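You operate a simulated robot arm through the tools that you are given. There is no shell and no other tool. Be economical: measure what you need, move in short steps, check, and stop when the job is done.

You run a simulated two-armed robot. Do the job below in one go: nothing can be reset, and whatever is moved stays where it is left.

## Task
Dust the narrow cabinet's top, resting the bottle on the pull-out board meanwhile.
Fine: bottle and orange duster back, board in. Set down upright: bottle, duster. Where these are worked on the way, their far stop is far enough and under half their travel is too little: pull-out board. What is to be rubbed or washed off counts as gone when no trace of it is left.

The check looks at the end state, three seconds after you hand in, the way a careful person would. Anything else that was tipped, shoved, dropped, spilled or broken makes it a failure.

## Robot
Two 7-joint arms with two-finger parallel grippers on one trunk that stands fixed in place. Base frame: the origin is at the foot of the trunk, x ahead of it, y to its left, z up. Lengths are in m, angles in rad, forces in N, time in s.
The left shoulder is at [0.07, 0.13, 1.237], the right one opposite. With the tool pointing down near the work surface each hand reaches from about 0.2 to 0.52 m from the base axis, measured 20 degrees to its own side. Payload 1.57 kg a hand.
The TCP of each hand is the grasp point between the finger pads, 0.03 m short of the fingertips. In the tool frame z runs along the fingers and y along their closing line. The gripper opens to 0.08 m. The fingers are 0.017 m wide and 0.012 m thick; the gripper's body (0.04 by 0.082 m) begins 0.08 m behind the TCP.
Orientation is that of the tool frame in the base frame, as a unit quaternion [w, x, y, z]. With the fingers straight down and closing along the base's y, the tool's x points along the base's -x, its y along +y and its z along -z.

## Interface
- The arms move only by the tool jog_arm. It takes "left_deltas", "right_deltas" or both (then of equal length, played together; a hand with none holds still); each is a list of rows, each a list of 7 numbers: the turn, a rotation vector about the base's x, y, z in rad, then the shift along the base's x, y, z in m, then the closure in counts, from 0 (fully open) to 255 (shut). In form: [[wx, wy, wz, tx, ty, tz, fingers], ...]. A call has 1 to 20 rows; each row is the pose to reach, as a shift and turn from the pose commanded when the call began. A row lasts 0.2 s, in which the tool goes at most 0.05 m and 0.15 rad; a call with a longer step from one row to the next is refused whole, and so is a gripper value outside its range. A pose out of reach is approached as far as the arm can. The call stops where the force on the tool passes 40 N (or 10 N more than at its start, if that is more) or the arm is blocked; 0.2 s more then pass. The fingers move at their own pace (about 0.108 m/s each) and stop on an object; they squeeze with about 26 N. The grip force told is the motor's: it shows also when the fingers shut on nothing. Time passes only in rows, and 0.2 s behind the last, so rows that repeat a pose let the fingers close. It gives the time, the measured TCP pose, the force on the tool (base axes), the opening and the grip force at its end, in the units of the frame above (readings bear some noise), with the torque about the TCP (base axes, N m) and any sound that the robot's microphone picked up.
- Cameras (640 x 400 px; columns grow to the right, rows downward): "scene" is now at [0.0884, 0.0315, 1.4329]; the picture's right is [0.44, -0.90, 0.00], its down [-0.79, -0.39, -0.48] and it looks along [0.43, 0.21, -0.88] (base axes); focal length 275 px, centre (320, 200). "left" rides on the left gripper at [0.072, 0.007, -0.122] in its tool frame; the picture's right is [-0.09, 1.00, 0.00], its down [-0.84, -0.08, -0.54] and it looks along [-0.54, -0.05, 0.84] (tool axes); focal length 238 px, centre (320, 200). "right" rides on the right gripper at [0.072, -0.007, -0.122] in its tool frame; the picture's right is [0.09, 1.00, 0.00], its down [-0.84, 0.08, -0.54] and it looks along [-0.54, 0.05, 0.84] (tool axes); focal length 238 px, centre (320, 200). There is no depth. A picture from a camera that has moved, and an enlarged one, comes with that camera's place and axes in the base frame and with its lens. The place of the scene camera against the robot may be out by one fixed shift of up to 0.025 m in any direction.
- camera(camera): a new picture of that camera. It takes no simulated time.
- lift_body(by): slides the trunk up (or, below 0, down) by that many m; the arms and the scene camera ride with it, the base frame stays. It gives what a move gives, with no picture.
- head_to(pan, tilt): turns the head with the scene camera to pan (to the left, within 1.501 rad either way) and tilt (down, from -0.506 to 1.204), counted from straight ahead of the robot. It gives what a move gives.
- enlarge(camera, box): a new picture of the part [left, top, right, bottom] of that camera's present view, enlarged. It takes no simulated time.
- close_job(): hands the job in; it is judged then, once.

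Work in short steps. Places have to be worked out from the pictures, the camera data and where the tool is seen: move nearer, look again, correct. Check each grasp and each placing, and mend what went wrong. You have 120 turns and 74 pictures in all, those below and enlarged ones among them. Open the grippers and draw the arms clear of the work before you hand the job in, unless the task says otherwise; then end with one line.

The tools are called after "Request:" as a command line: name --argument value ..., lists and objects as JSON in quotes. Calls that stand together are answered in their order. jog_arm: Moves the arms, as the interface text tells. Its arguments: {"type":"object","properties":{"left_deltas":{"type":"array"},"right_deltas":{"type":"array"}},"required":[]} The other tools are called the same way: lift_body (by) slides the trunk up or down; head_to (pan, tilt) turns the head that bears the scene camera; camera (camera) takes a picture; enlarge (camera, box) takes an enlarged picture of a part of a camera's view; close_job () hands the job in.

At the start:

```text
time_s: 0.0
left_tcp_pos: [0.1372, 0.1821, 1.207]
left_tool_rot: [0.0, 0.0, 1.0, 0.0]
left_wrist_force: [0.6, -0.6, 0.2]
left_wrist_torque: [0.01, -0.01, 0.0]
left_width: 0.0799
left_grip_force: 0.1
right_tcp_pos: [0.2775, 0.0143, 1.1819]
right_tool_rot: [0.0, 0.001, 1.0, 0.0]
right_wrist_force: [0.1, -0.8, -0.1]
right_wrist_torque: [0.01, 0.0, 0.01]
right_width: 0.0798
right_grip_force: 0.0
trunk travel left (down, up): [-0.875, 0.065]
head pan, tilt: [0.456, 1.07]
```

scene: 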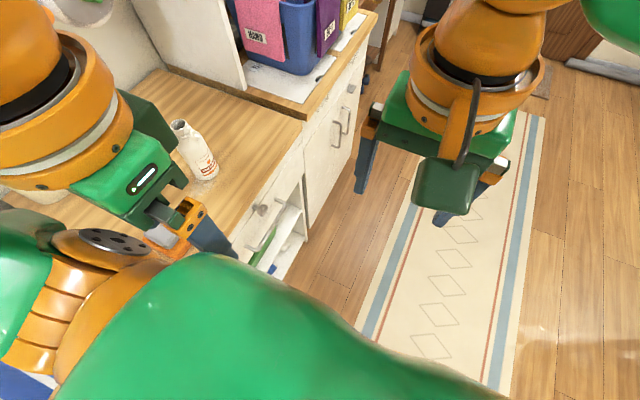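
right: 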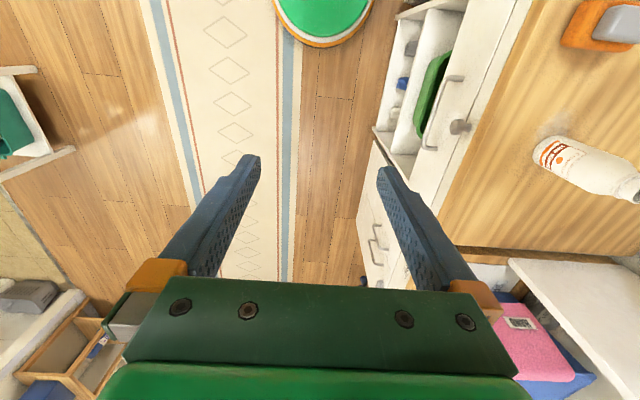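
left: 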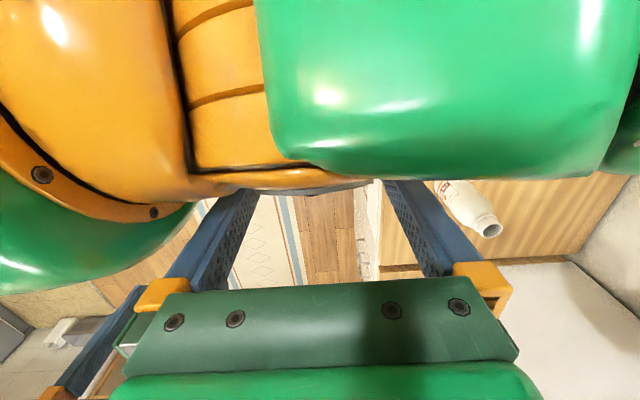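

The bottle and an orange-handled thing stand on a wooden top to the left; I turn the head left to see it better.

Request:
head_to --pan 1.0 --tilt 0.9

Request:
camera --camera "scene"

```text
time_s: 1.0
left_tcp_pos: [0.1371, 0.1807, 1.206]
left_tool_rot: [0.0, 0.0, 1.0, -0.001]
left_wrist_force: [-0.5, -0.7, 0.0]
left_wrist_torque: [-0.02, -0.01, 0.01]
left_width: 0.0801
left_grip_force: 0.1
right_tcp_pos: [0.2776, 0.0139, 1.1815]
right_tool_rot: [0.0, 0.0, 1.0, 0.0]
right_wrist_force: [-0.2, -0.6, 0.5]
right_wrist_torque: [-0.01, 0.04, 0.0]
right_width: 0.0799
right_grip_force: 0.0
trunk travel left (down, up): [-0.875, 0.065]
head pan, tilt: [1.0, 0.901]
```

```text
70 pictures are left
camera scene: at [0.0707, 0.0662, 1.4448], right [0.84, -0.54, 0.0], down [-0.42, -0.66, -0.62], along [0.34, 0.52, -0.78], focal length 275 px, centre (320, 200)
```

scene: 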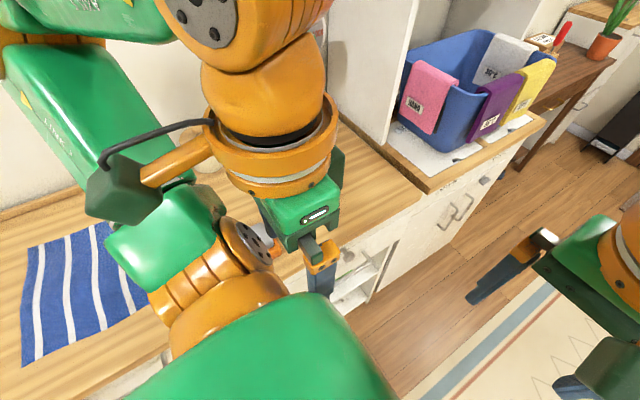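

The left arm hides the counter. I yaw the left hand toward +y (its camera then looks across the counter) and move the right hand aside a little.

Request:
jog_arm --left_deltas '[[0, 0, 0.14, 0.01, 0, 0, 0], [0, 0, 0.28, 0.02, 0, 0, 0], [0, 0, 0.42, 0.03, 0, 0, 0], [0, 0, 0.56, 0.04, 0, 0, 0], [0, 0, 0.7, 0.05, 0, 0, 0], [0, 0, 0.84, 0.06, 0, 0, 0], [0, 0, 0.98, 0.07, 0, 0, 0], [0, 0, 1.12, 0.08, 0, 0, 0], [0, 0, 1.26, 0.08, 0, 0, 0], [0, 0, 1.4, 0.08, 0, 0, 0], [0, 0, 1.54, 0.08, 0, 0, 0], [0, 0, 1.5708, 0.08, 0, 0, 0]]' --right_deltas '[[0, 0, 0, 0, -0.03, 0, 0], [0, 0, 0, 0, -0.06, 0, 0], [0, 0, 0, 0, -0.09, 0, 0], [0, 0, 0, 0, -0.12, 0, 0], [0, 0, 0, 0, -0.15, 0, 0], [0, 0, 0, 0, -0.18, 0, 0], [0, 0, 0, 0, -0.18, 0, 0], [0, 0, 0, 0, -0.18, 0, 0], [0, 0, 0, 0, -0.18, 0, 0], [0, 0, 0, 0, -0.18, 0, 0], [0, 0, 0, 0, -0.18, 0, 0], [0, 0, 0, 0, -0.18, 0, 0]]'

Request:
camera --camera "left"

Request:
camera --camera "scene"

```text
time_s: 3.6
left_tcp_pos: [0.2162, 0.1803, 1.2054]
left_tool_rot: [0.0, 0.708, -0.707, 0.0]
left_wrist_force: [0.3, 0.1, 0.3]
left_wrist_torque: [-0.03, 0.03, 0.03]
left_width: 0.0799
left_grip_force: 0.1
right_tcp_pos: [0.2785, -0.1673, 1.1826]
right_tool_rot: [0.0, 0.0, 1.0, 0.0]
right_wrist_force: [-0.3, 0.6, -0.3]
right_wrist_torque: [0.0, 0.01, -0.05]
right_width: 0.0802
right_grip_force: 0.1
trunk travel left (down, up): [-0.875, 0.065]
head pan, tilt: [1.0, 0.901]
```

```text
69 pictures are left
camera left: at [0.2096, 0.1091, 1.3273], right [-1.0, 0.09, 0.0], down [0.08, 0.84, 0.54], along [0.05, 0.54, -0.84], focal length 238 px, centre (320, 200)
```

left: 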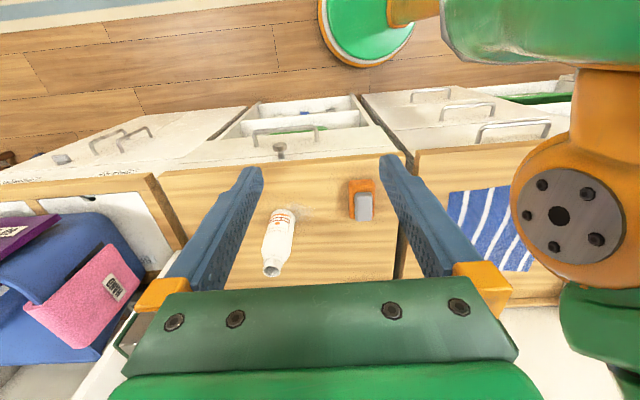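

```text
68 pictures are left
camera scene: at [0.0707, 0.0661, 1.4449], right [0.84, -0.54, 0.0], down [-0.42, -0.66, -0.62], along [0.34, 0.52, -0.78], focal length 275 px, centre (320, 200)
```

scene: 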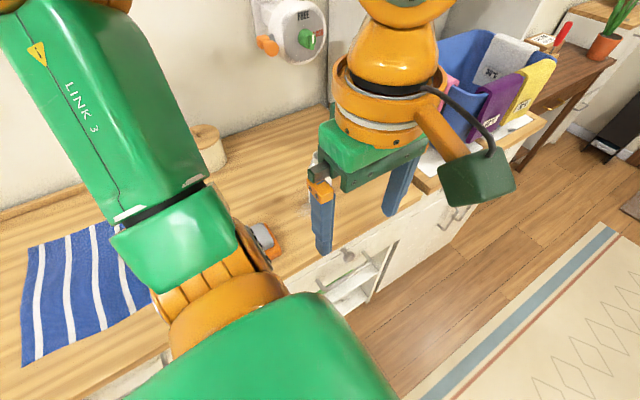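

The left camera shows the narrow (middle) cabinet with bottle, duster block, knob and an open drawer below; I enlarge it.

Request:
enlarge --camera "left" --box '[150, 80, 430, 290]'

```text
1.90 times, centred on (290, 185) of left
camera zoom: at [0.2096, 0.1091, 1.3273], right [-1.0, 0.09, 0.0], down [0.08, 0.84, 0.54], along [0.05, 0.54, -0.84], focal length 454 px, centre (377, 229)
```

zoom: 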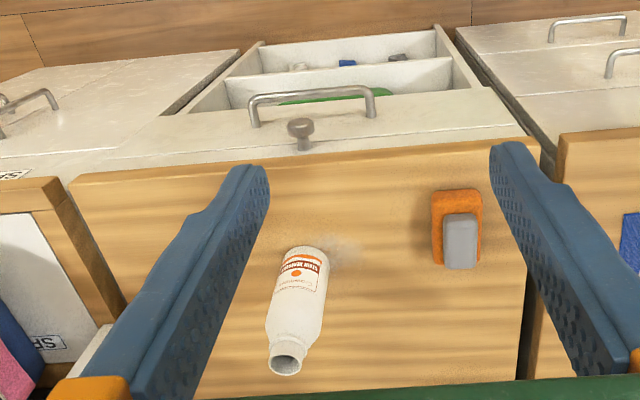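

Triangulating: knob ≈ (0.307, 0.274, 0.863), cabinet top ≈ 0.88, bottle ≈ (0.325, 0.43), duster ≈ (0.14, 0.43). I lower the trunk a bit for a closer look.

Request:
lift_body --by -0.12

Request:
camera --camera "left"

Request:
camera --camera "right"

```text
time_s: 5.1
left_tcp_pos: [0.215, 0.1805, 1.0864]
left_tool_rot: [0.001, -0.707, 0.707, 0.001]
left_wrist_force: [0.0, -1.2, 1.1]
left_wrist_torque: [0.03, 0.01, 0.0]
left_width: 0.0803
left_grip_force: 0.1
right_tcp_pos: [0.2781, -0.1656, 1.0616]
right_tool_rot: [0.0, 0.0, 1.0, -0.001]
right_wrist_force: [0.7, 0.6, -0.1]
right_wrist_torque: [-0.01, 0.03, 0.0]
right_width: 0.0802
right_grip_force: 0.0
trunk travel left (down, up): [-0.755, 0.185]
head pan, tilt: [1.0, 0.901]
```

```text
66 pictures are left
camera left: at [0.2094, 0.1093, 1.2073], right [-1.0, 0.09, 0.0], down [0.08, 0.84, 0.54], along [0.05, 0.54, -0.84], focal length 238 px, centre (320, 200)
```

left: 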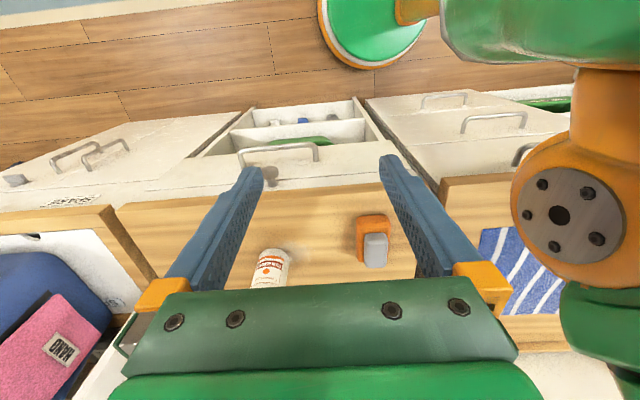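

```text
65 pictures are left
camera right: at [0.2054, -0.1742, 1.1838], right [-0.09, 1.0, 0.0], down [0.84, 0.08, 0.54], along [0.54, 0.05, -0.84], focal length 238 px, centre (320, 200)
```

right: 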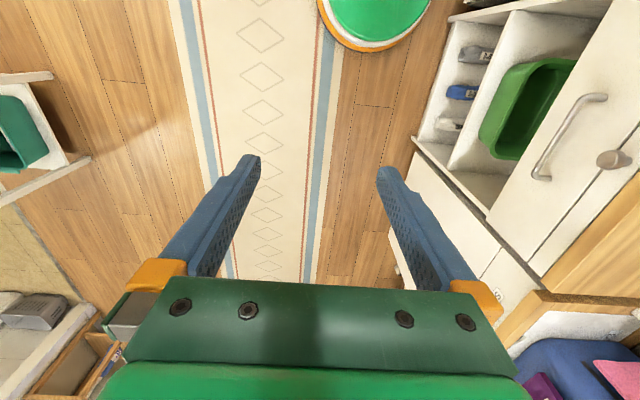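

I zoom on the knob/board front and on the top with the dust.

Request:
enlarge --camera "right" --box '[480, 60, 640, 260]'

Request:
enlarge --camera "left" --box '[200, 120, 440, 290]'

```text
2.00 times, centred on (560, 160) of right
camera zoom: at [0.2054, -0.1742, 1.1838], right [-0.09, 1.0, 0.0], down [0.84, 0.08, 0.54], along [0.54, 0.05, -0.84], focal length 477 px, centre (-160, 280)
```

zoom: 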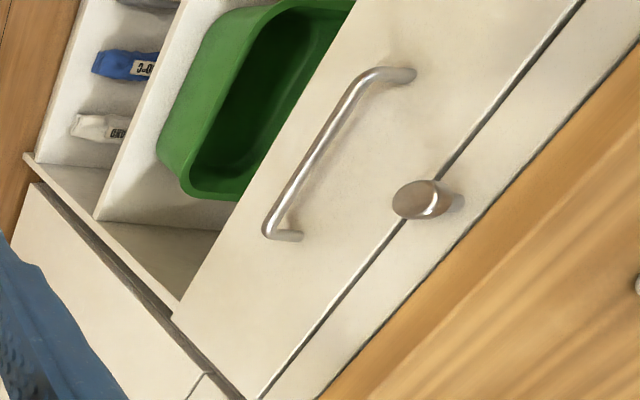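

```text
2.35 times, centred on (320, 205) of left
camera zoom: at [0.2094, 0.1093, 1.2073], right [-1.0, 0.09, 0.0], down [0.08, 0.84, 0.54], along [0.05, 0.54, -0.84], focal length 561 px, centre (320, 188)
```

zoom: 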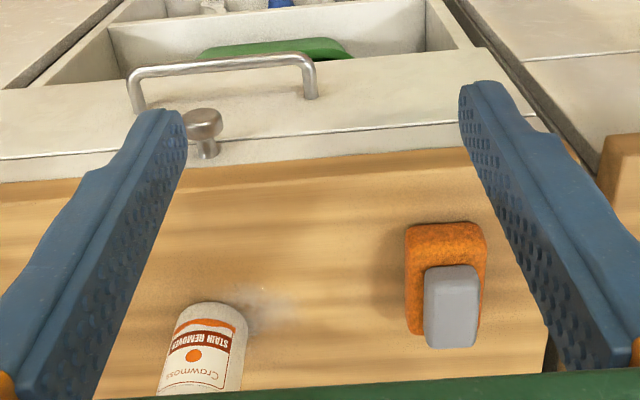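

Knob head ≈ (0.308, 0.278, 0.85), cabinet surface ≈ 0.887, wood front edge y ≈ 0.30. I move the left hand above the knob and check.

Request:
jog_arm --left_deltas '[[0, 0, 0, 0.03, 0.02, 0, 0], [0, 0, 0, 0.06, 0.04, 0, 0], [0, 0, 0, 0.093, 0.06, 0, 0], [0, 0, 0, 0.093, 0.08, -0.03, 0], [0, 0, 0, 0.093, 0.085, -0.07, 0], [0, 0, 0, 0.093, 0.09, -0.11, 0], [0, 0, 0, 0.093, 0.09, -0.14, 0]]'

Request:
camera --camera "left"

```text
time_s: 6.7
left_tcp_pos: [0.3109, 0.2733, 0.946]
left_tool_rot: [0.001, -0.707, 0.708, 0.0]
left_wrist_force: [-0.5, 0.8, 0.2]
left_wrist_torque: [-0.01, 0.01, 0.0]
left_width: 0.0801
left_grip_force: 0.0
right_tcp_pos: [0.2781, -0.1663, 1.062]
right_tool_rot: [0.0, 0.0, 1.0, 0.001]
right_wrist_force: [0.1, -0.2, 0.2]
right_wrist_torque: [0.01, 0.02, 0.01]
right_width: 0.08
right_grip_force: 0.1
trunk travel left (down, up): [-0.755, 0.185]
head pan, tilt: [1.0, 0.901]
```

```text
62 pictures are left
camera left: at [0.304, 0.201, 1.0671], right [-1.0, 0.09, 0.0], down [0.08, 0.84, 0.54], along [0.05, 0.54, -0.84], focal length 238 px, centre (320, 200)
```

left: 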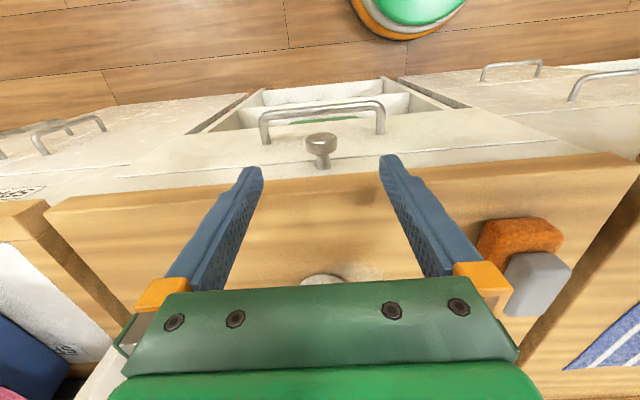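

Knob head is confirmed near (0.310, 0.277, 0.85). I descend with open fingers around it and close.

Request:
jog_arm --left_deltas '[[0, 0, 0, 0, 0.003, -0.03, 0], [0, 0, 0, 0, 0.003, -0.06, 0], [0, 0, 0, 0, 0.003, -0.093, 0], [0, 0, 0, 0, 0.003, -0.093, 255], [0, 0, 0, 0, 0.003, -0.093, 255], [0, 0, 0, 0, 0.003, -0.093, 255]]'

Request:
camera --camera "left"

```text
time_s: 8.1
left_tcp_pos: [0.3107, 0.2734, 0.8522]
left_tool_rot: [0.0, 0.707, -0.707, -0.001]
left_wrist_force: [-2.2, -3.0, -9.6]
left_wrist_torque: [0.0, -0.13, -0.02]
left_width: 0.0293
left_grip_force: 38.8
right_tcp_pos: [0.278, -0.1669, 1.0621]
right_tool_rot: [0.0, 0.0, 1.0, 0.001]
right_wrist_force: [0.3, -0.2, -0.6]
right_wrist_torque: [-0.04, 0.02, -0.03]
right_width: 0.08
right_grip_force: 0.0
trunk travel left (down, up): [-0.755, 0.185]
head pan, tilt: [1.0, 0.901]
```

```text
61 pictures are left
camera left: at [0.3033, 0.2025, 0.973], right [-1.0, 0.09, 0.0], down [0.08, 0.84, 0.54], along [0.05, 0.54, -0.84], focal length 238 px, centre (320, 200)
```

left: 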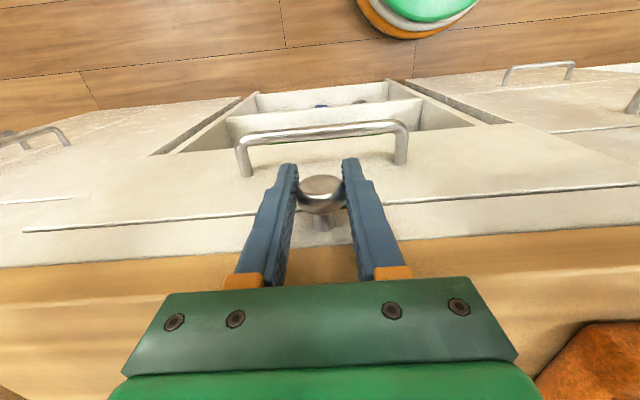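

Knob gripped (0.029 m). I pull slowly along -y.

Request:
jog_arm --left_deltas '[[0, 0, 0, 0, -0.01, 0, 255], [0, 0, 0, 0, -0.02, 0, 255], [0, 0, 0, 0, -0.035, 0, 255], [0, 0, 0, 0, -0.05, 0, 255], [0, 0, 0, 0, -0.065, 0, 255], [0, 0, 0, 0, -0.08, 0, 255]]'

Request:
camera --camera "left"

```text
time_s: 9.5
left_tcp_pos: [0.3097, 0.1945, 0.8526]
left_tool_rot: [0.002, 0.707, -0.707, 0.0]
left_wrist_force: [-5.9, 0.6, -13.2]
left_wrist_torque: [0.28, -0.01, 0.07]
left_width: 0.0294
left_grip_force: 39.0
right_tcp_pos: [0.2779, -0.1662, 1.0618]
right_tool_rot: [0.0, 0.001, 1.0, -0.001]
right_wrist_force: [-0.1, 0.7, -0.7]
right_wrist_torque: [0.0, 0.01, -0.03]
right_width: 0.0799
right_grip_force: 0.0
trunk travel left (down, up): [-0.755, 0.185]
head pan, tilt: [1.0, 0.901]
```

```text
60 pictures are left
camera left: at [0.3033, 0.1234, 0.9731], right [-1.0, 0.09, 0.0], down [0.08, 0.84, 0.54], along [0.05, 0.54, -0.84], focal length 238 px, centre (320, 200)
```

left: 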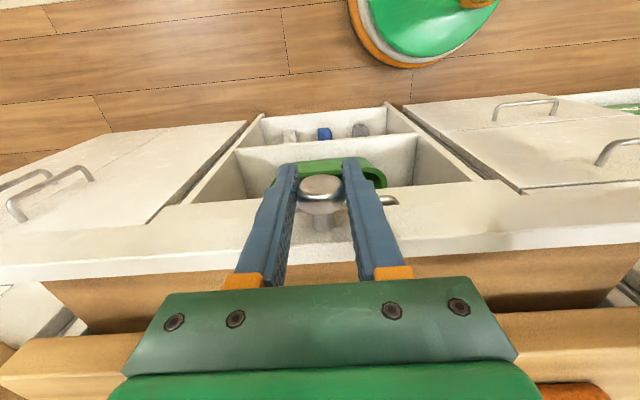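

Board slides out nicely. I keep pulling toward the far stop.

Request:
jog_arm --left_deltas '[[0, 0, 0, 0, -0.015, 0, 255], [0, 0, 0, 0, -0.03, 0, 255], [0, 0, 0, 0, -0.045, 0, 255], [0, 0, 0, 0, -0.06, 0, 255], [0, 0, 0, 0, -0.075, 0, 255], [0, 0, 0, 0, -0.09, 0, 255]]'

Request:
camera --camera "left"

Request:
camera --camera "scene"

```text
time_s: 10.8
left_tcp_pos: [0.3101, 0.128, 0.856]
left_tool_rot: [-0.003, -0.707, 0.707, 0.004]
left_wrist_force: [5.5, 3.0, -30.8]
left_wrist_torque: [-0.81, -0.06, 0.02]
left_width: 0.0294
left_grip_force: 38.9
left hand out of reach, approached as far as the arm can: row 5, 6
right_tcp_pos: [0.2854, -0.1651, 1.061]
right_tool_rot: [-0.003, 0.001, 1.0, -0.001]
right_wrist_force: [0.1, -0.2, 0.7]
right_wrist_torque: [0.01, 0.0, 0.0]
right_width: 0.0799
right_grip_force: 0.0
trunk travel left (down, up): [-0.755, 0.185]
head pan, tilt: [1.0, 0.901]
stopped in row 6 (left hand): the force on the tool passed its limit at 78 N (the readings are from after the stop); the commanded pose is now the measured one
```

```text
59 pictures are left
camera left: at [0.3044, 0.0569, 0.9777], right [-1.0, 0.09, 0.01], down [0.08, 0.84, 0.54], along [0.04, 0.54, -0.84], focal length 238 px, centre (320, 200)
```

left: 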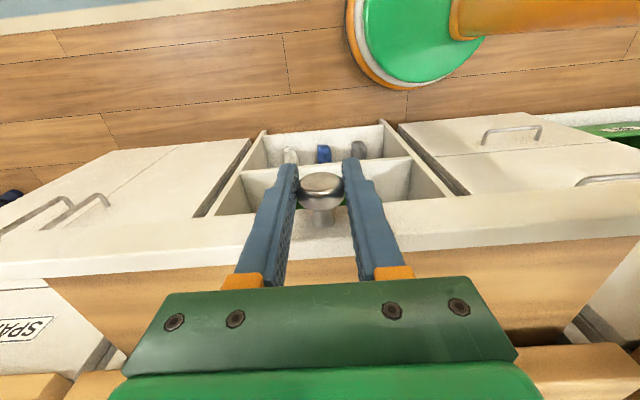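

```text
58 pictures are left
camera scene: at [0.0796, 0.0692, 1.3238], right [0.84, -0.54, 0.0], down [-0.43, -0.66, -0.62], along [0.33, 0.52, -0.79], focal length 275 px, centre (320, 200)
```

scene: 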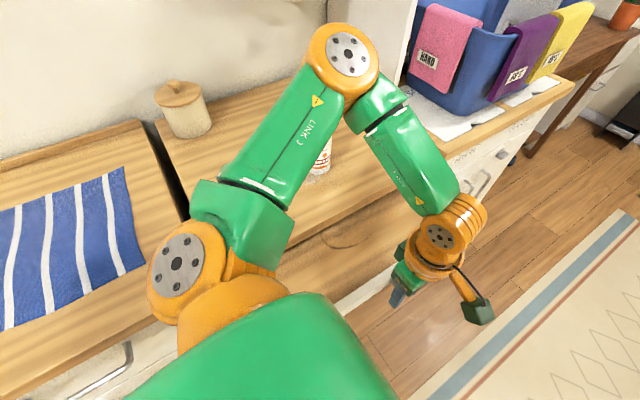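

Pulled 0.146 m; stopped with force, either the far stop or the arm's limit. I check readings with a hold.

Request:
jog_arm --left_deltas '[[0, 0, 0, 0, 0.003, -0.004, 255], [0, 0, 0, 0, 0.005, -0.004, 255]]'

```text
time_s: 11.4
left_tcp_pos: [0.3117, 0.1288, 0.8578]
left_tool_rot: [0.001, -0.707, 0.707, -0.001]
left_wrist_force: [21.0, -1.9, 22.7]
left_wrist_torque: [-0.73, -0.23, -0.3]
left_width: 0.0294
left_grip_force: 39.0
right_tcp_pos: [0.2821, -0.1684, 1.0605]
right_tool_rot: [-0.003, 0.0, 1.0, 0.001]
right_wrist_force: [0.5, 0.0, 0.1]
right_wrist_torque: [0.01, -0.01, -0.01]
right_width: 0.0799
right_grip_force: 0.0
trunk travel left (down, up): [-0.755, 0.185]
head pan, tilt: [1.0, 0.901]
```

I release the knob and rise clear, then inspect the board.

Request:
jog_arm --left_deltas '[[0, 0, 0, 0, 0, 0, 0], [0, 0, 0, 0, 0, 0, 0], [0, 0, 0, 0, 0, 0.03, 0], [0, 0, 0, 0, 0, 0.07, 0], [0, 0, 0, 0, 0, 0.11, 0], [0, 0, 0, 0, 0, 0.15, 0]]'

Request:
camera --camera "left"

Request:
camera --camera "right"

```text
time_s: 12.8
left_tcp_pos: [0.3037, 0.1314, 1.0069]
left_tool_rot: [-0.001, -0.707, 0.708, 0.001]
left_wrist_force: [-0.7, 0.4, 0.1]
left_wrist_torque: [0.01, 0.01, -0.01]
left_width: 0.0801
left_grip_force: 0.0
right_tcp_pos: [0.2777, -0.1685, 1.0622]
right_tool_rot: [0.0, 0.0, 1.0, 0.0]
right_wrist_force: [0.7, -0.3, 0.0]
right_wrist_torque: [-0.01, 0.0, 0.0]
right_width: 0.0798
right_grip_force: 0.0
trunk travel left (down, up): [-0.755, 0.185]
head pan, tilt: [1.0, 0.901]
```

```text
57 pictures are left
camera left: at [0.2971, 0.0591, 1.1281], right [-1.0, 0.09, 0.0], down [0.08, 0.84, 0.54], along [0.05, 0.54, -0.84], focal length 238 px, centre (320, 200)
```

left: 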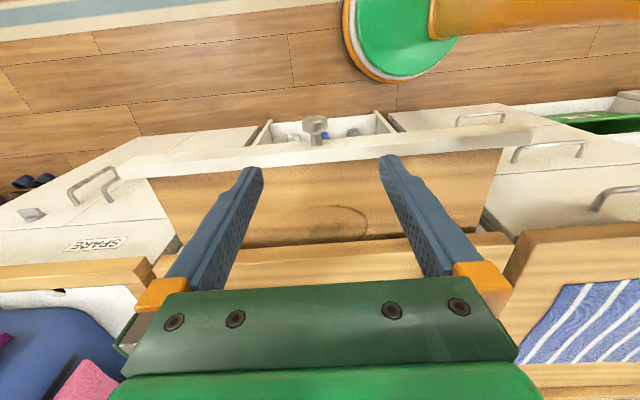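

```text
56 pictures are left
camera right: at [0.2046, -0.1744, 1.1839], right [-0.09, 1.0, 0.0], down [0.84, 0.08, 0.54], along [0.54, 0.05, -0.84], focal length 238 px, centre (320, 200)
```

right: 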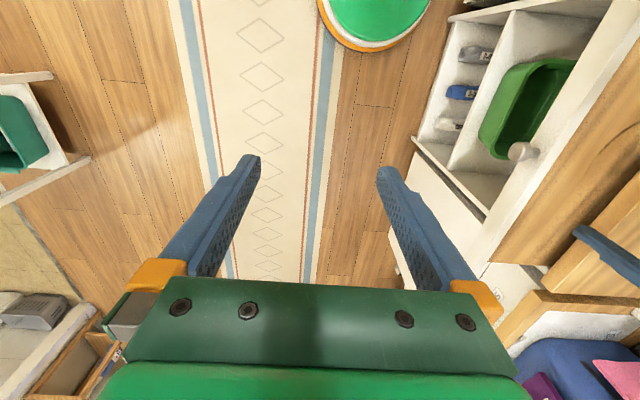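

Board is out ~0.146 m. To verify it's at the stop rather than my arm's fold limit, I raise the trunk 0.12 and pull again from there.

Request:
lift_body --by 0.12

Request:
jog_arm --left_deltas '[[0, 0, 0, 0.003, 0.0, -0.04, 0], [0, 0, 0, 0.006, 0.0, -0.08, 0], [0, 0, 0, 0.006, 0.0, -0.12, 0], [0, 0, 0, 0.006, 0.0, -0.16, 0], [0, 0, 0, 0.006, 0.0, -0.2, 0], [0, 0, 0, 0.006, 0.0, -0.24, 0], [0, 0, 0, 0.006, 0.0, -0.27, 0], [0, 0, 0, 0.006, 0.0, -0.27, 255], [0, 0, 0, 0.006, 0.0, -0.27, 255], [0, 0, 0, 0.006, 0.0, -0.27, 255]]'

Request:
camera --camera "left"

```text
time_s: 14.3
left_tcp_pos: [0.3049, 0.1309, 1.1253]
left_tool_rot: [-0.001, -0.707, 0.707, 0.001]
left_wrist_force: [0.3, 0.2, -0.6]
left_wrist_torque: [0.01, -0.02, 0.03]
left_width: 0.0798
left_grip_force: 0.1
right_tcp_pos: [0.2787, -0.1667, 1.182]
right_tool_rot: [0.0, 0.0, 1.0, 0.001]
right_wrist_force: [-0.2, 0.6, 0.4]
right_wrist_torque: [0.0, -0.01, -0.02]
right_width: 0.0803
right_grip_force: 0.1
trunk travel left (down, up): [-0.875, 0.065]
head pan, tilt: [1.0, 0.901]
```

```text
time_s: 16.5
left_tcp_pos: [0.2942, 0.1756, 0.9246]
left_tool_rot: [-0.001, -0.707, 0.707, 0.0]
left_wrist_force: [-0.1, 0.0, -1.1]
left_wrist_torque: [-0.03, 0.0, -0.01]
left_width: 0.0001
left_grip_force: 21.4
left hand out of reach, approached as far as the arm can: row 4, 5, 6, 7, 8, 9, 10
right_tcp_pos: [0.2787, -0.1665, 1.1824]
right_tool_rot: [0.0, 0.0, 1.0, 0.0]
right_wrist_force: [0.6, -0.1, 0.7]
right_wrist_torque: [-0.05, 0.0, -0.03]
right_width: 0.08
right_grip_force: 0.1
trunk travel left (down, up): [-0.875, 0.065]
head pan, tilt: [1.0, 0.901]
```

```text
55 pictures are left
camera left: at [0.2871, 0.1045, 1.0457], right [-1.0, 0.09, 0.0], down [0.08, 0.84, 0.54], along [0.05, 0.54, -0.84], focal length 238 px, centre (320, 200)
```

left: 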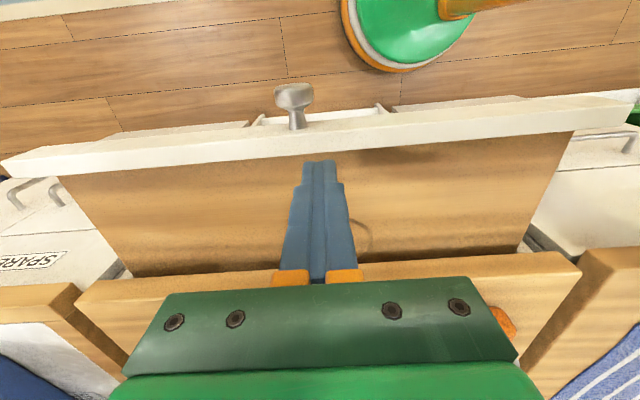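

Raising makes reach worse; the left elbow also folds over the bottle. I'll retract the left hand and use the right hand for the knob check at the lower trunk height.

Request:
jog_arm --left_deltas '[[0, 0, 0, 0, 0, 0.04, 0], [0, 0, 0, 0, 0, 0.08, 0], [0, 0, 0, 0, 0.0, 0.12, 0], [0, 0, 0, -0.03, 0.03, 0.16, 0], [0, 0, 0, -0.06, 0.06, 0.2, 0], [0, 0, 0, -0.09, 0.09, 0.24, 0], [0, 0, 0, -0.12, 0.12, 0.26, 0], [0, 0, 0, -0.14, 0.14, 0.26, 0]]'

Request:
camera --camera "left"

Request:
camera --camera "scene"

```text
refused: row 4 steps farther than a row can; nothing moved
```

```text
54 pictures are left
camera left: at [0.2871, 0.1045, 1.0457], right [-1.0, 0.09, 0.0], down [0.08, 0.84, 0.54], along [0.05, 0.54, -0.84], focal length 238 px, centre (320, 200)
```

left: 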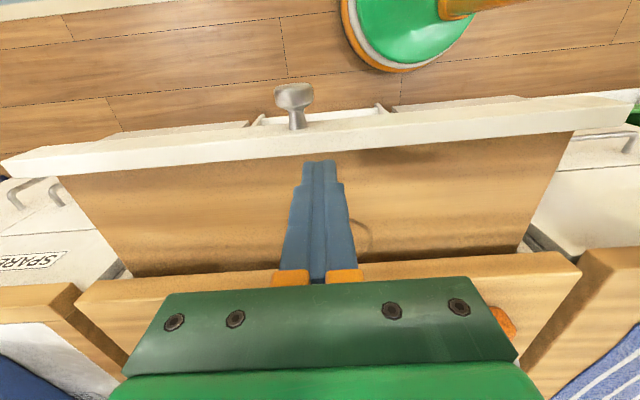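

```text
53 pictures are left
camera scene: at [0.0709, 0.0662, 1.4448], right [0.84, -0.54, 0.0], down [-0.42, -0.66, -0.62], along [0.34, 0.52, -0.78], focal length 275 px, centre (320, 200)
```

scene: 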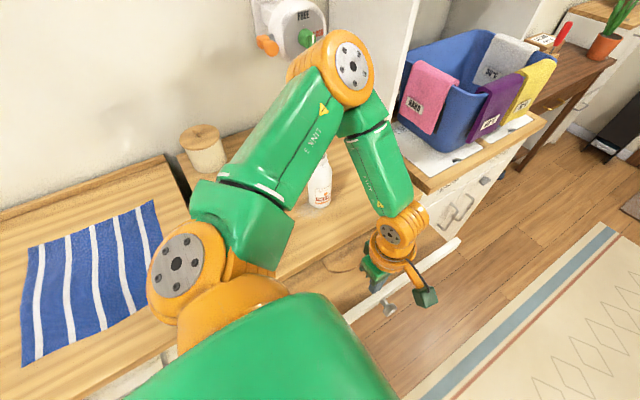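

Smaller steps now (the commanded pose is still the unreached low one).

Request:
jog_arm --left_deltas '[[0, 0, 0, -0.01, 0.03, 0.03, 0], [0, 0, 0, -0.01, 0.04, 0.07, 0], [0, 0, 0, -0.02, 0.05, 0.11, 0], [0, 0, 0, -0.03, 0.06, 0.15, 0], [0, 0, 0, -0.04, 0.06, 0.19, 0], [0, 0, 0, -0.05, 0.06, 0.23, 0], [0, 0, 0, -0.06, 0.07, 0.27, 0], [0, 0, 0, -0.07, 0.09, 0.3, 0], [0, 0, 0, -0.1, 0.12, 0.32, 0], [0, 0, 0, -0.13, 0.15, 0.32, 0], [0, 0, 0, -0.15, 0.18, 0.32, 0]]'

Request:
camera --camera "left"

Request:
camera --camera "scene"

```text
time_s: 18.9
left_tcp_pos: [0.1472, 0.3544, 1.2453]
left_tool_rot: [0.001, -0.707, 0.707, 0.001]
left_wrist_force: [-0.2, 0.3, -0.6]
left_wrist_torque: [-0.04, -0.04, -0.03]
left_width: 0.0802
left_grip_force: 0.2
right_tcp_pos: [0.2762, -0.1666, 1.1824]
right_tool_rot: [0.0, 0.0, 1.0, 0.0]
right_wrist_force: [-0.5, -0.9, 0.2]
right_wrist_torque: [0.01, -0.02, 0.0]
right_width: 0.0804
right_grip_force: 0.1
trunk travel left (down, up): [-0.875, 0.065]
head pan, tilt: [1.0, 0.901]
```

```text
52 pictures are left
camera left: at [0.14, 0.2836, 1.3667], right [-1.0, 0.09, 0.0], down [0.08, 0.84, 0.54], along [0.05, 0.54, -0.84], focal length 238 px, centre (320, 200)
```

left: 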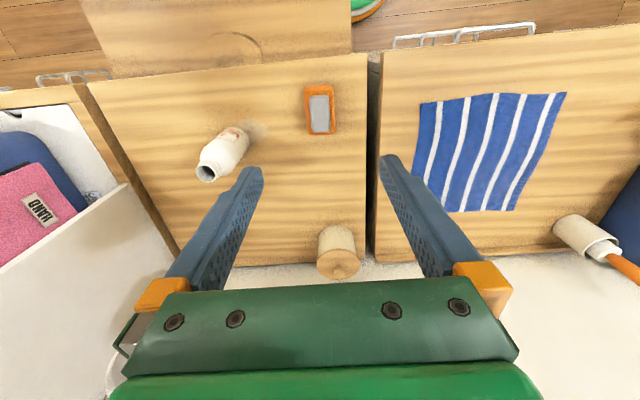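

```text
51 pictures are left
camera scene: at [0.0694, 0.0667, 1.4449], right [0.84, -0.54, 0.0], down [-0.42, -0.66, -0.62], along [0.34, 0.52, -0.78], focal length 275 px, centre (320, 200)
```

scene: 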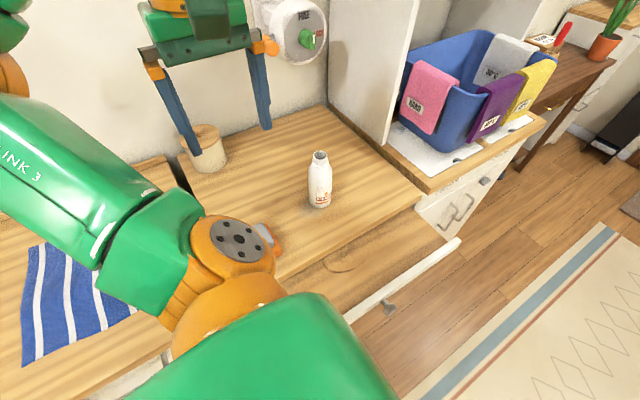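

Excellent view: bottle and duster undisturbed, a jar at the back. I zoom for exact positions and dust extent.

Request:
enlarge --camera "left" --box '[130, 50, 370, 200]'

Request:
enlarge --camera "scene" --box '[240, 110, 480, 300]'

```text
2.67 times, centred on (250, 125) of left
camera zoom: at [0.14, 0.2836, 1.3667], right [-1.0, 0.09, 0.0], down [0.08, 0.84, 0.54], along [0.05, 0.54, -0.84], focal length 636 px, centre (507, 400)
```

zoom: 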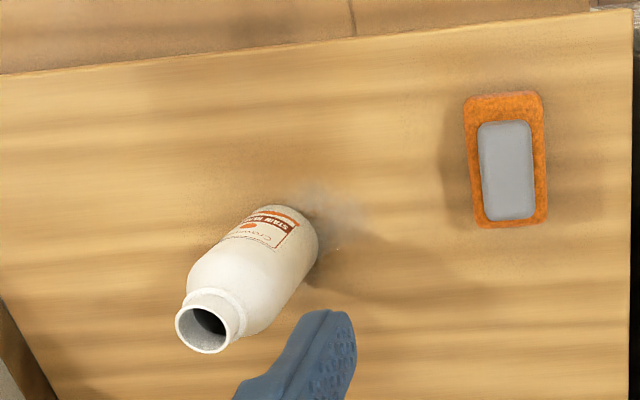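

```text
2.11 times, centred on (360, 205) of scene
camera zoom: at [0.0694, 0.0667, 1.4449], right [0.84, -0.54, 0.0], down [-0.42, -0.66, -0.62], along [0.34, 0.52, -0.78], focal length 580 px, centre (236, 190)
```

zoom: 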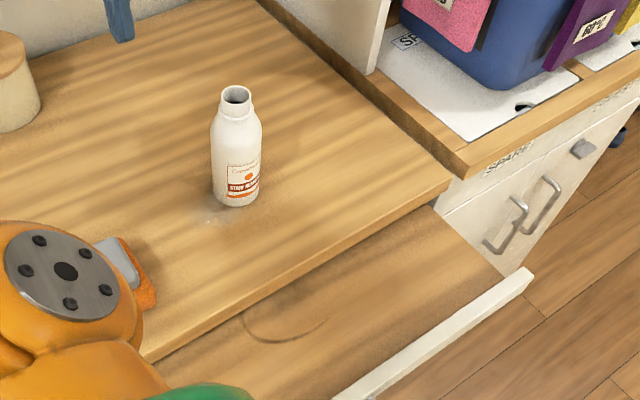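

Bottle axis ≈ (0.324, 0.427), height ~0.155, ⌀0.058; duster pad centre ≈ (0.148, 0.382), handle along y, top z ≈ 0.944. Now trunk down 0.12 and right hand turned +90° to try the knob.

Request:
lift_body --by -0.12

Request:
jog_arm --right_deltas '[[0, 0, 0.14, 0, 0.0, 0, 0], [0, 0, 0.28, 0, 0, 0, 0], [0, 0, 0.42, 0, 0, 0, 0], [0, 0, 0.56, 0.0, 0.02, 0, 0], [0, 0, 0.7, 0.0, 0.04, 0, 0], [0, 0, 0.84, 0.01, 0.06, 0, 0], [0, 0, 0.98, 0.02, 0.08, 0, 0], [0, 0, 1.12, 0.03, 0.11, 0, 0], [0, 0, 1.26, 0.03, 0.14, 0, 0], [0, 0, 1.4, 0.03, 0.17, 0, 0], [0, 0, 1.54, 0.032, 0.2, 0, 0], [0, 0, 1.5708, 0.032, 0.23, -0.02, 0]]'

Request:
camera --camera "right"

```text
time_s: 20.4
left_tcp_pos: [0.1487, 0.3553, 1.1269]
left_tool_rot: [0.0, 0.707, -0.707, 0.0]
left_wrist_force: [0.3, -0.4, -0.4]
left_wrist_torque: [0.0, 0.02, 0.01]
left_width: 0.0801
left_grip_force: 0.1
right_tcp_pos: [0.2783, -0.1671, 1.0621]
right_tool_rot: [0.0, 0.0, 1.0, 0.0]
right_wrist_force: [0.3, 0.4, -0.2]
right_wrist_torque: [-0.01, 0.01, 0.0]
right_width: 0.0801
right_grip_force: 0.2
trunk travel left (down, up): [-0.755, 0.185]
head pan, tilt: [1.0, 0.901]
```

```text
time_s: 23.0
left_tcp_pos: [0.1494, 0.3545, 1.1254]
left_tool_rot: [0.001, -0.707, 0.707, 0.001]
left_wrist_force: [-0.7, -0.8, -0.2]
left_wrist_torque: [-0.02, -0.01, -0.04]
left_width: 0.0801
left_grip_force: 0.1
right_tcp_pos: [0.28, 0.0356, 1.0503]
right_tool_rot: [0.002, -0.705, 0.71, -0.001]
right_wrist_force: [0.2, 0.1, 0.2]
right_wrist_torque: [0.0, 0.01, 0.0]
right_width: 0.0799
right_grip_force: 0.1
right hand out of reach, approached as far as the arm can: row 11, 12
trunk travel left (down, up): [-0.755, 0.185]
head pan, tilt: [1.0, 0.901]
```

```text
48 pictures are left
camera right: at [0.2847, -0.0369, 1.1718], right [-1.0, -0.09, 0.0], down [-0.08, 0.84, 0.54], along [-0.04, 0.54, -0.84], focal length 238 px, centre (320, 200)
```

right: 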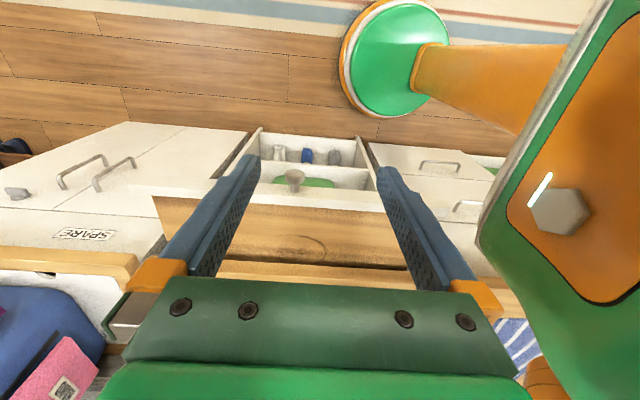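

Right hand at +90° can't reach. I back off and turn it to −90° instead.

Request:
jog_arm --right_deltas '[[0, 0, -0.1, 0, -0.04, 0.0, 0], [0, 0, -0.2, 0, -0.08, 0, 0], [0, 0, -0.32, 0, -0.12, 0, 0], [0, 0, -0.46, 0, -0.15, 0, 0], [0, 0, -0.6, 0, -0.15, 0, 0], [0, 0, -0.74, 0, -0.15, 0, 0], [0, 0, -0.88, 0, -0.15, 0, 0], [0, 0, -1.02, 0, -0.15, 0, 0], [0, 0, -1.16, 0, -0.15, 0, 0], [0, 0, -1.3, 0, -0.15, 0, 0], [0, 0, -1.44, 0, -0.15, 0, 0], [0, 0, -1.58, 0, -0.15, 0, 0], [0, 0, -1.72, 0, -0.15, 0, 0], [0, 0, -1.86, 0, -0.15, 0, 0], [0, 0, -2.0, 0, -0.15, 0, 0], [0, 0, -2.14, 0, -0.15, 0, 0], [0, 0, -2.28, 0, -0.15, 0, 0], [0, 0, -2.42, 0, -0.15, 0, 0], [0, 0, -2.56, 0, -0.15, 0, 0], [0, 0, -2.7, 0, -0.15, 0, 0]]'

Request:
jog_arm --right_deltas '[[0, 0, -0.14, 0, 0.0, 0, 0], [0, 0, -0.28, 0, 0.03, 0, 0], [0, 0, -0.42, 0, 0.06, 0, 0], [0, 0, -0.4416, 0, 0.09, 0, 0], [0, 0, -0.4416, 0, 0.11, 0, 0]]'

Request:
camera --camera "right"

```text
time_s: 27.2
left_tcp_pos: [0.1483, 0.3551, 1.1265]
left_tool_rot: [0.001, 0.707, -0.707, 0.0]
left_wrist_force: [0.4, 0.2, -0.4]
left_wrist_torque: [0.0, 0.01, -0.02]
left_width: 0.0802
left_grip_force: 0.1
right_tcp_pos: [0.2809, -0.115, 1.052]
right_tool_rot: [0.001, 0.537, 0.844, 0.0]
right_wrist_force: [0.3, 0.2, 0.8]
right_wrist_torque: [0.02, -0.04, 0.0]
right_width: 0.08
right_grip_force: 0.0
trunk travel left (down, up): [-0.755, 0.185]
head pan, tilt: [1.0, 0.901]
```

```text
time_s: 28.4
left_tcp_pos: [0.1486, 0.3549, 1.1255]
left_tool_rot: [0.001, 0.707, -0.707, -0.001]
left_wrist_force: [-0.3, 1.0, -0.4]
left_wrist_torque: [-0.02, 0.01, 0.01]
left_width: 0.0801
left_grip_force: 0.1
right_tcp_pos: [0.2801, -0.0028, 1.053]
right_tool_rot: [0.0, 0.707, 0.707, -0.001]
right_wrist_force: [0.1, -0.7, 0.3]
right_wrist_torque: [-0.02, 0.0, -0.01]
right_width: 0.0799
right_grip_force: 0.1
trunk travel left (down, up): [-0.755, 0.185]
head pan, tilt: [1.0, 0.901]
```

```text
47 pictures are left
camera right: at [0.2727, 0.0688, 1.1743], right [1.0, 0.09, 0.0], down [0.08, -0.84, 0.54], along [0.05, -0.54, -0.84], focal length 238 px, centre (320, 200)
```

right: 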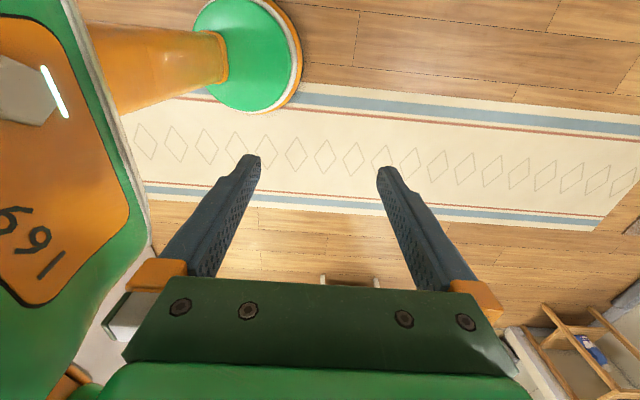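

Works. Now I bring the right hand over the knob (0.310, 0.130) and down around it.

Request:
jog_arm --right_deltas '[[0, 0, 0, 0.01, 0.04, 0, 0], [0, 0, 0, 0.02, 0.08, 0, 0], [0, 0, 0, 0.03, 0.12, 0, 0], [0, 0, 0, 0.03, 0.132, -0.02, 0], [0, 0, 0, 0.03, 0.132, -0.06, 0], [0, 0, 0, 0.03, 0.132, -0.1, 0]]'

Request:
camera --camera "right"

Request:
camera --camera "left"

```text
time_s: 29.8
left_tcp_pos: [0.1492, 0.3559, 1.1262]
left_tool_rot: [0.001, 0.707, -0.707, -0.001]
left_wrist_force: [-0.6, -1.0, 0.1]
left_wrist_torque: [0.02, -0.02, 0.01]
left_width: 0.0798
left_grip_force: 0.1
right_tcp_pos: [0.3234, 0.1182, 0.9566]
right_tool_rot: [0.001, 0.707, 0.707, 0.001]
right_wrist_force: [0.3, 0.4, 0.9]
right_wrist_torque: [0.0, 0.0, 0.01]
right_width: 0.08
right_grip_force: 0.0
right hand out of reach, approached as far as the arm can: row 3, 4, 5, 6
trunk travel left (down, up): [-0.755, 0.185]
head pan, tilt: [1.0, 0.901]
```

```text
46 pictures are left
camera right: at [0.3156, 0.1901, 1.078], right [1.0, 0.09, 0.0], down [0.08, -0.84, 0.54], along [0.05, -0.54, -0.84], focal length 238 px, centre (320, 200)
```

right: 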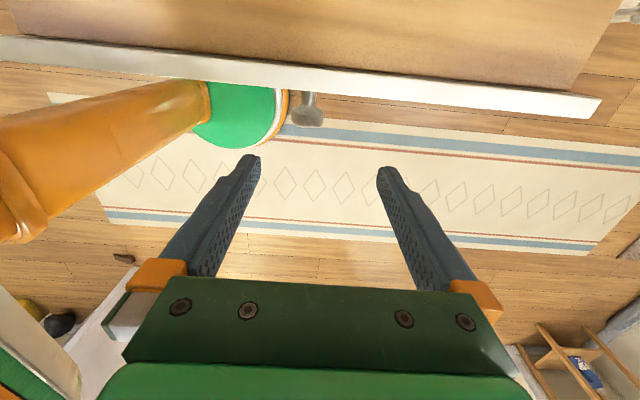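

```text
45 pictures are left
camera left: at [0.1423, 0.2841, 1.2463], right [-1.0, 0.09, 0.0], down [0.08, 0.84, 0.54], along [0.05, 0.54, -0.84], focal length 238 px, centre (320, 200)
```

left: 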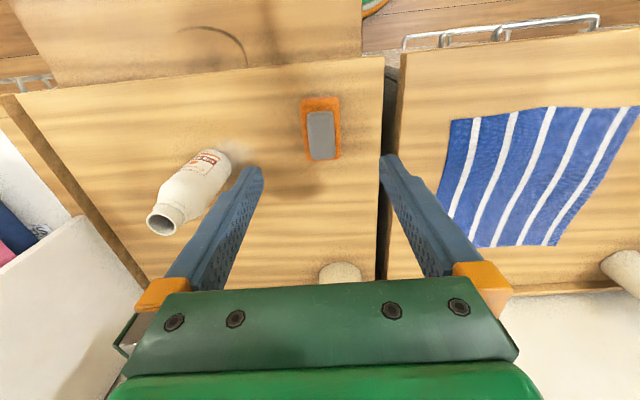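

Straight-down is out of reach here, so I tilt the right hand so its fingers point forward (+y) and approach the knob from the front.

Request:
jog_arm --right_deltas '[[0.12, 0, 0, 0, -0.02, 0, 0], [0.26, 0, 0, 0, -0.04, 0, 0], [0.4, 0, 0, 0, -0.06, 0, 0], [0.54, 0, 0, 0, -0.06, 0, 0], [0.68, 0, 0, 0, -0.06, -0.02, 0], [0.7, 0, 0, 0, -0.06, -0.05, 0], [0.7, 0, 0, 0, -0.06, -0.05, 0]]'

Request:
camera --camera "right"

```text
time_s: 31.4
left_tcp_pos: [0.1487, 0.3541, 1.1252]
left_tool_rot: [0.001, 0.708, -0.707, 0.0]
left_wrist_force: [0.3, -0.4, -0.3]
left_wrist_torque: [0.01, 0.0, 0.0]
left_width: 0.0804
left_grip_force: 0.0
right_tcp_pos: [0.3217, 0.055, 0.9093]
right_tool_rot: [-0.242, 0.664, 0.665, 0.242]
right_wrist_force: [-0.7, 0.5, 0.2]
right_wrist_torque: [0.02, 0.01, 0.01]
right_width: 0.0799
right_grip_force: 0.1
trunk travel left (down, up): [-0.755, 0.185]
head pan, tilt: [1.0, 0.901]
```

```text
44 pictures are left
camera right: at [0.3136, 0.0318, 1.0477], right [1.0, 0.07, 0.06], down [0.08, -0.99, -0.12], along [0.05, 0.13, -0.99], focal length 238 px, centre (320, 200)
```

right: 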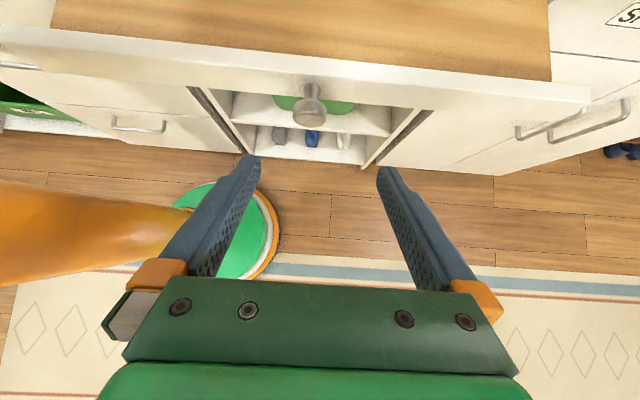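

Knob at ≈ (0.307, 0.132, 0.85), board front y ≈ 0.158. Approach and grip.

Request:
jog_arm --right_deltas '[[0, 0, 0, -0.014, 0.0, 0, 0], [0, 0, 0, -0.014, 0.025, -0.02, 0], [0, 0, 0, -0.014, 0.05, -0.04, 0], [0, 0, 0, -0.014, 0.071, -0.056, 0], [0, 0, 0, -0.014, 0.071, -0.056, 255], [0, 0, 0, -0.014, 0.071, -0.056, 255], [0, 0, 0, -0.014, 0.071, -0.056, 255]]'

```text
time_s: 33.0
left_tcp_pos: [0.151, 0.3549, 1.1247]
left_tool_rot: [0.001, 0.707, -0.707, -0.001]
left_wrist_force: [-0.1, -1.4, 0.9]
left_wrist_torque: [0.0, 0.0, 0.02]
left_width: 0.0798
left_grip_force: 0.1
right_tcp_pos: [0.3105, 0.1287, 0.8512]
right_tool_rot: [-0.243, 0.665, 0.664, 0.242]
right_wrist_force: [7.6, 1.0, 2.9]
right_wrist_torque: [0.26, -0.12, -0.14]
right_width: 0.0293
right_grip_force: 39.1
trunk travel left (down, up): [-0.755, 0.185]
head pan, tilt: [1.0, 0.901]
```

Gripped (0.0293). Pull gently a few cm to test the stop.

Request:
jog_arm --right_deltas '[[0, 0, 0, 0, -0.01, 0, 255], [0, 0, 0, 0, -0.02, 0, 255], [0, 0, 0, 0, -0.03, 0, 255], [0, 0, 0, 0, -0.04, 0, 255]]'

Request:
camera --camera "left"

```text
time_s: 34.0
left_tcp_pos: [0.1526, 0.3539, 1.1261]
left_tool_rot: [-0.001, -0.707, 0.707, 0.001]
left_wrist_force: [-0.2, 0.8, -0.1]
left_wrist_torque: [0.01, -0.02, -0.05]
left_width: 0.0798
left_grip_force: 0.0
right_tcp_pos: [0.3108, 0.0861, 0.8512]
right_tool_rot: [-0.245, 0.664, 0.664, 0.242]
right_wrist_force: [10.9, 1.2, -0.7]
right_wrist_torque: [0.35, -0.12, -0.17]
right_width: 0.0294
right_grip_force: 38.8
trunk travel left (down, up): [-0.755, 0.185]
head pan, tilt: [1.0, 0.901]
```

```text
43 pictures are left
camera left: at [0.1462, 0.2831, 1.246], right [-1.0, 0.09, 0.01], down [0.08, 0.84, 0.54], along [0.05, 0.54, -0.84], focal length 238 px, centre (320, 200)
```

left: 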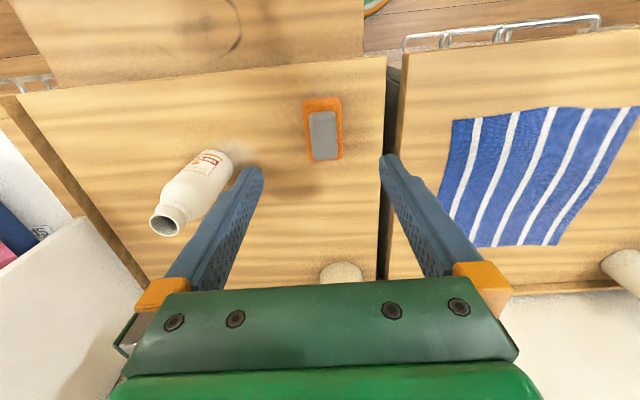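

It wasn't at the stop; the board moves on easily. I keep pulling.

Request:
jog_arm --right_deltas '[[0, 0, 0, 0, -0.012, 0, 255], [0, 0, 0, 0, -0.024, 0, 255], [0, 0, 0, 0, -0.036, 0, 255], [0, 0, 0, 0, -0.048, 0, 255], [0, 0, 0, 0, -0.06, 0, 255], [0, 0, 0, 0, -0.072, 0, 255], [0, 0, 0, 0, -0.084, 0, 255]]'

Request:
camera --camera "scene"

```text
time_s: 35.6
left_tcp_pos: [0.1527, 0.3541, 1.1259]
left_tool_rot: [-0.003, -0.706, 0.709, 0.002]
left_wrist_force: [0.1, -0.5, 0.5]
left_wrist_torque: [-0.03, -0.01, 0.01]
left_width: 0.0801
left_grip_force: 0.1
right_tcp_pos: [0.3086, 0.0015, 0.8536]
right_tool_rot: [-0.242, 0.667, 0.663, 0.241]
right_wrist_force: [0.1, -0.8, -0.2]
right_wrist_torque: [0.03, 0.02, 0.03]
right_width: 0.0
right_grip_force: 21.0
trunk travel left (down, up): [-0.755, 0.185]
head pan, tilt: [1.0, 0.901]
```

```text
42 pictures are left
camera scene: at [0.0741, 0.0665, 1.3249], right [0.84, -0.54, 0.0], down [-0.43, -0.66, -0.62], along [0.34, 0.52, -0.78], focal length 275 px, centre (320, 200)
```

scene: 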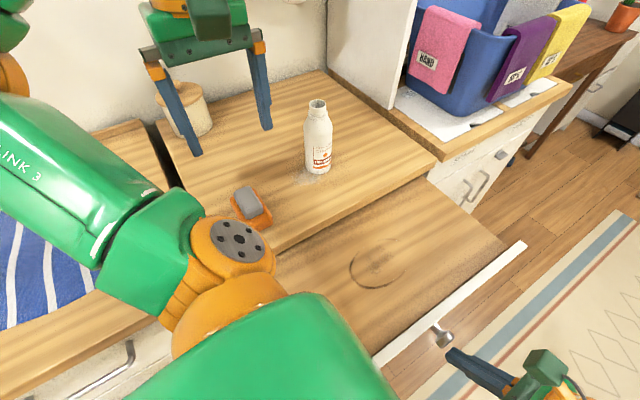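

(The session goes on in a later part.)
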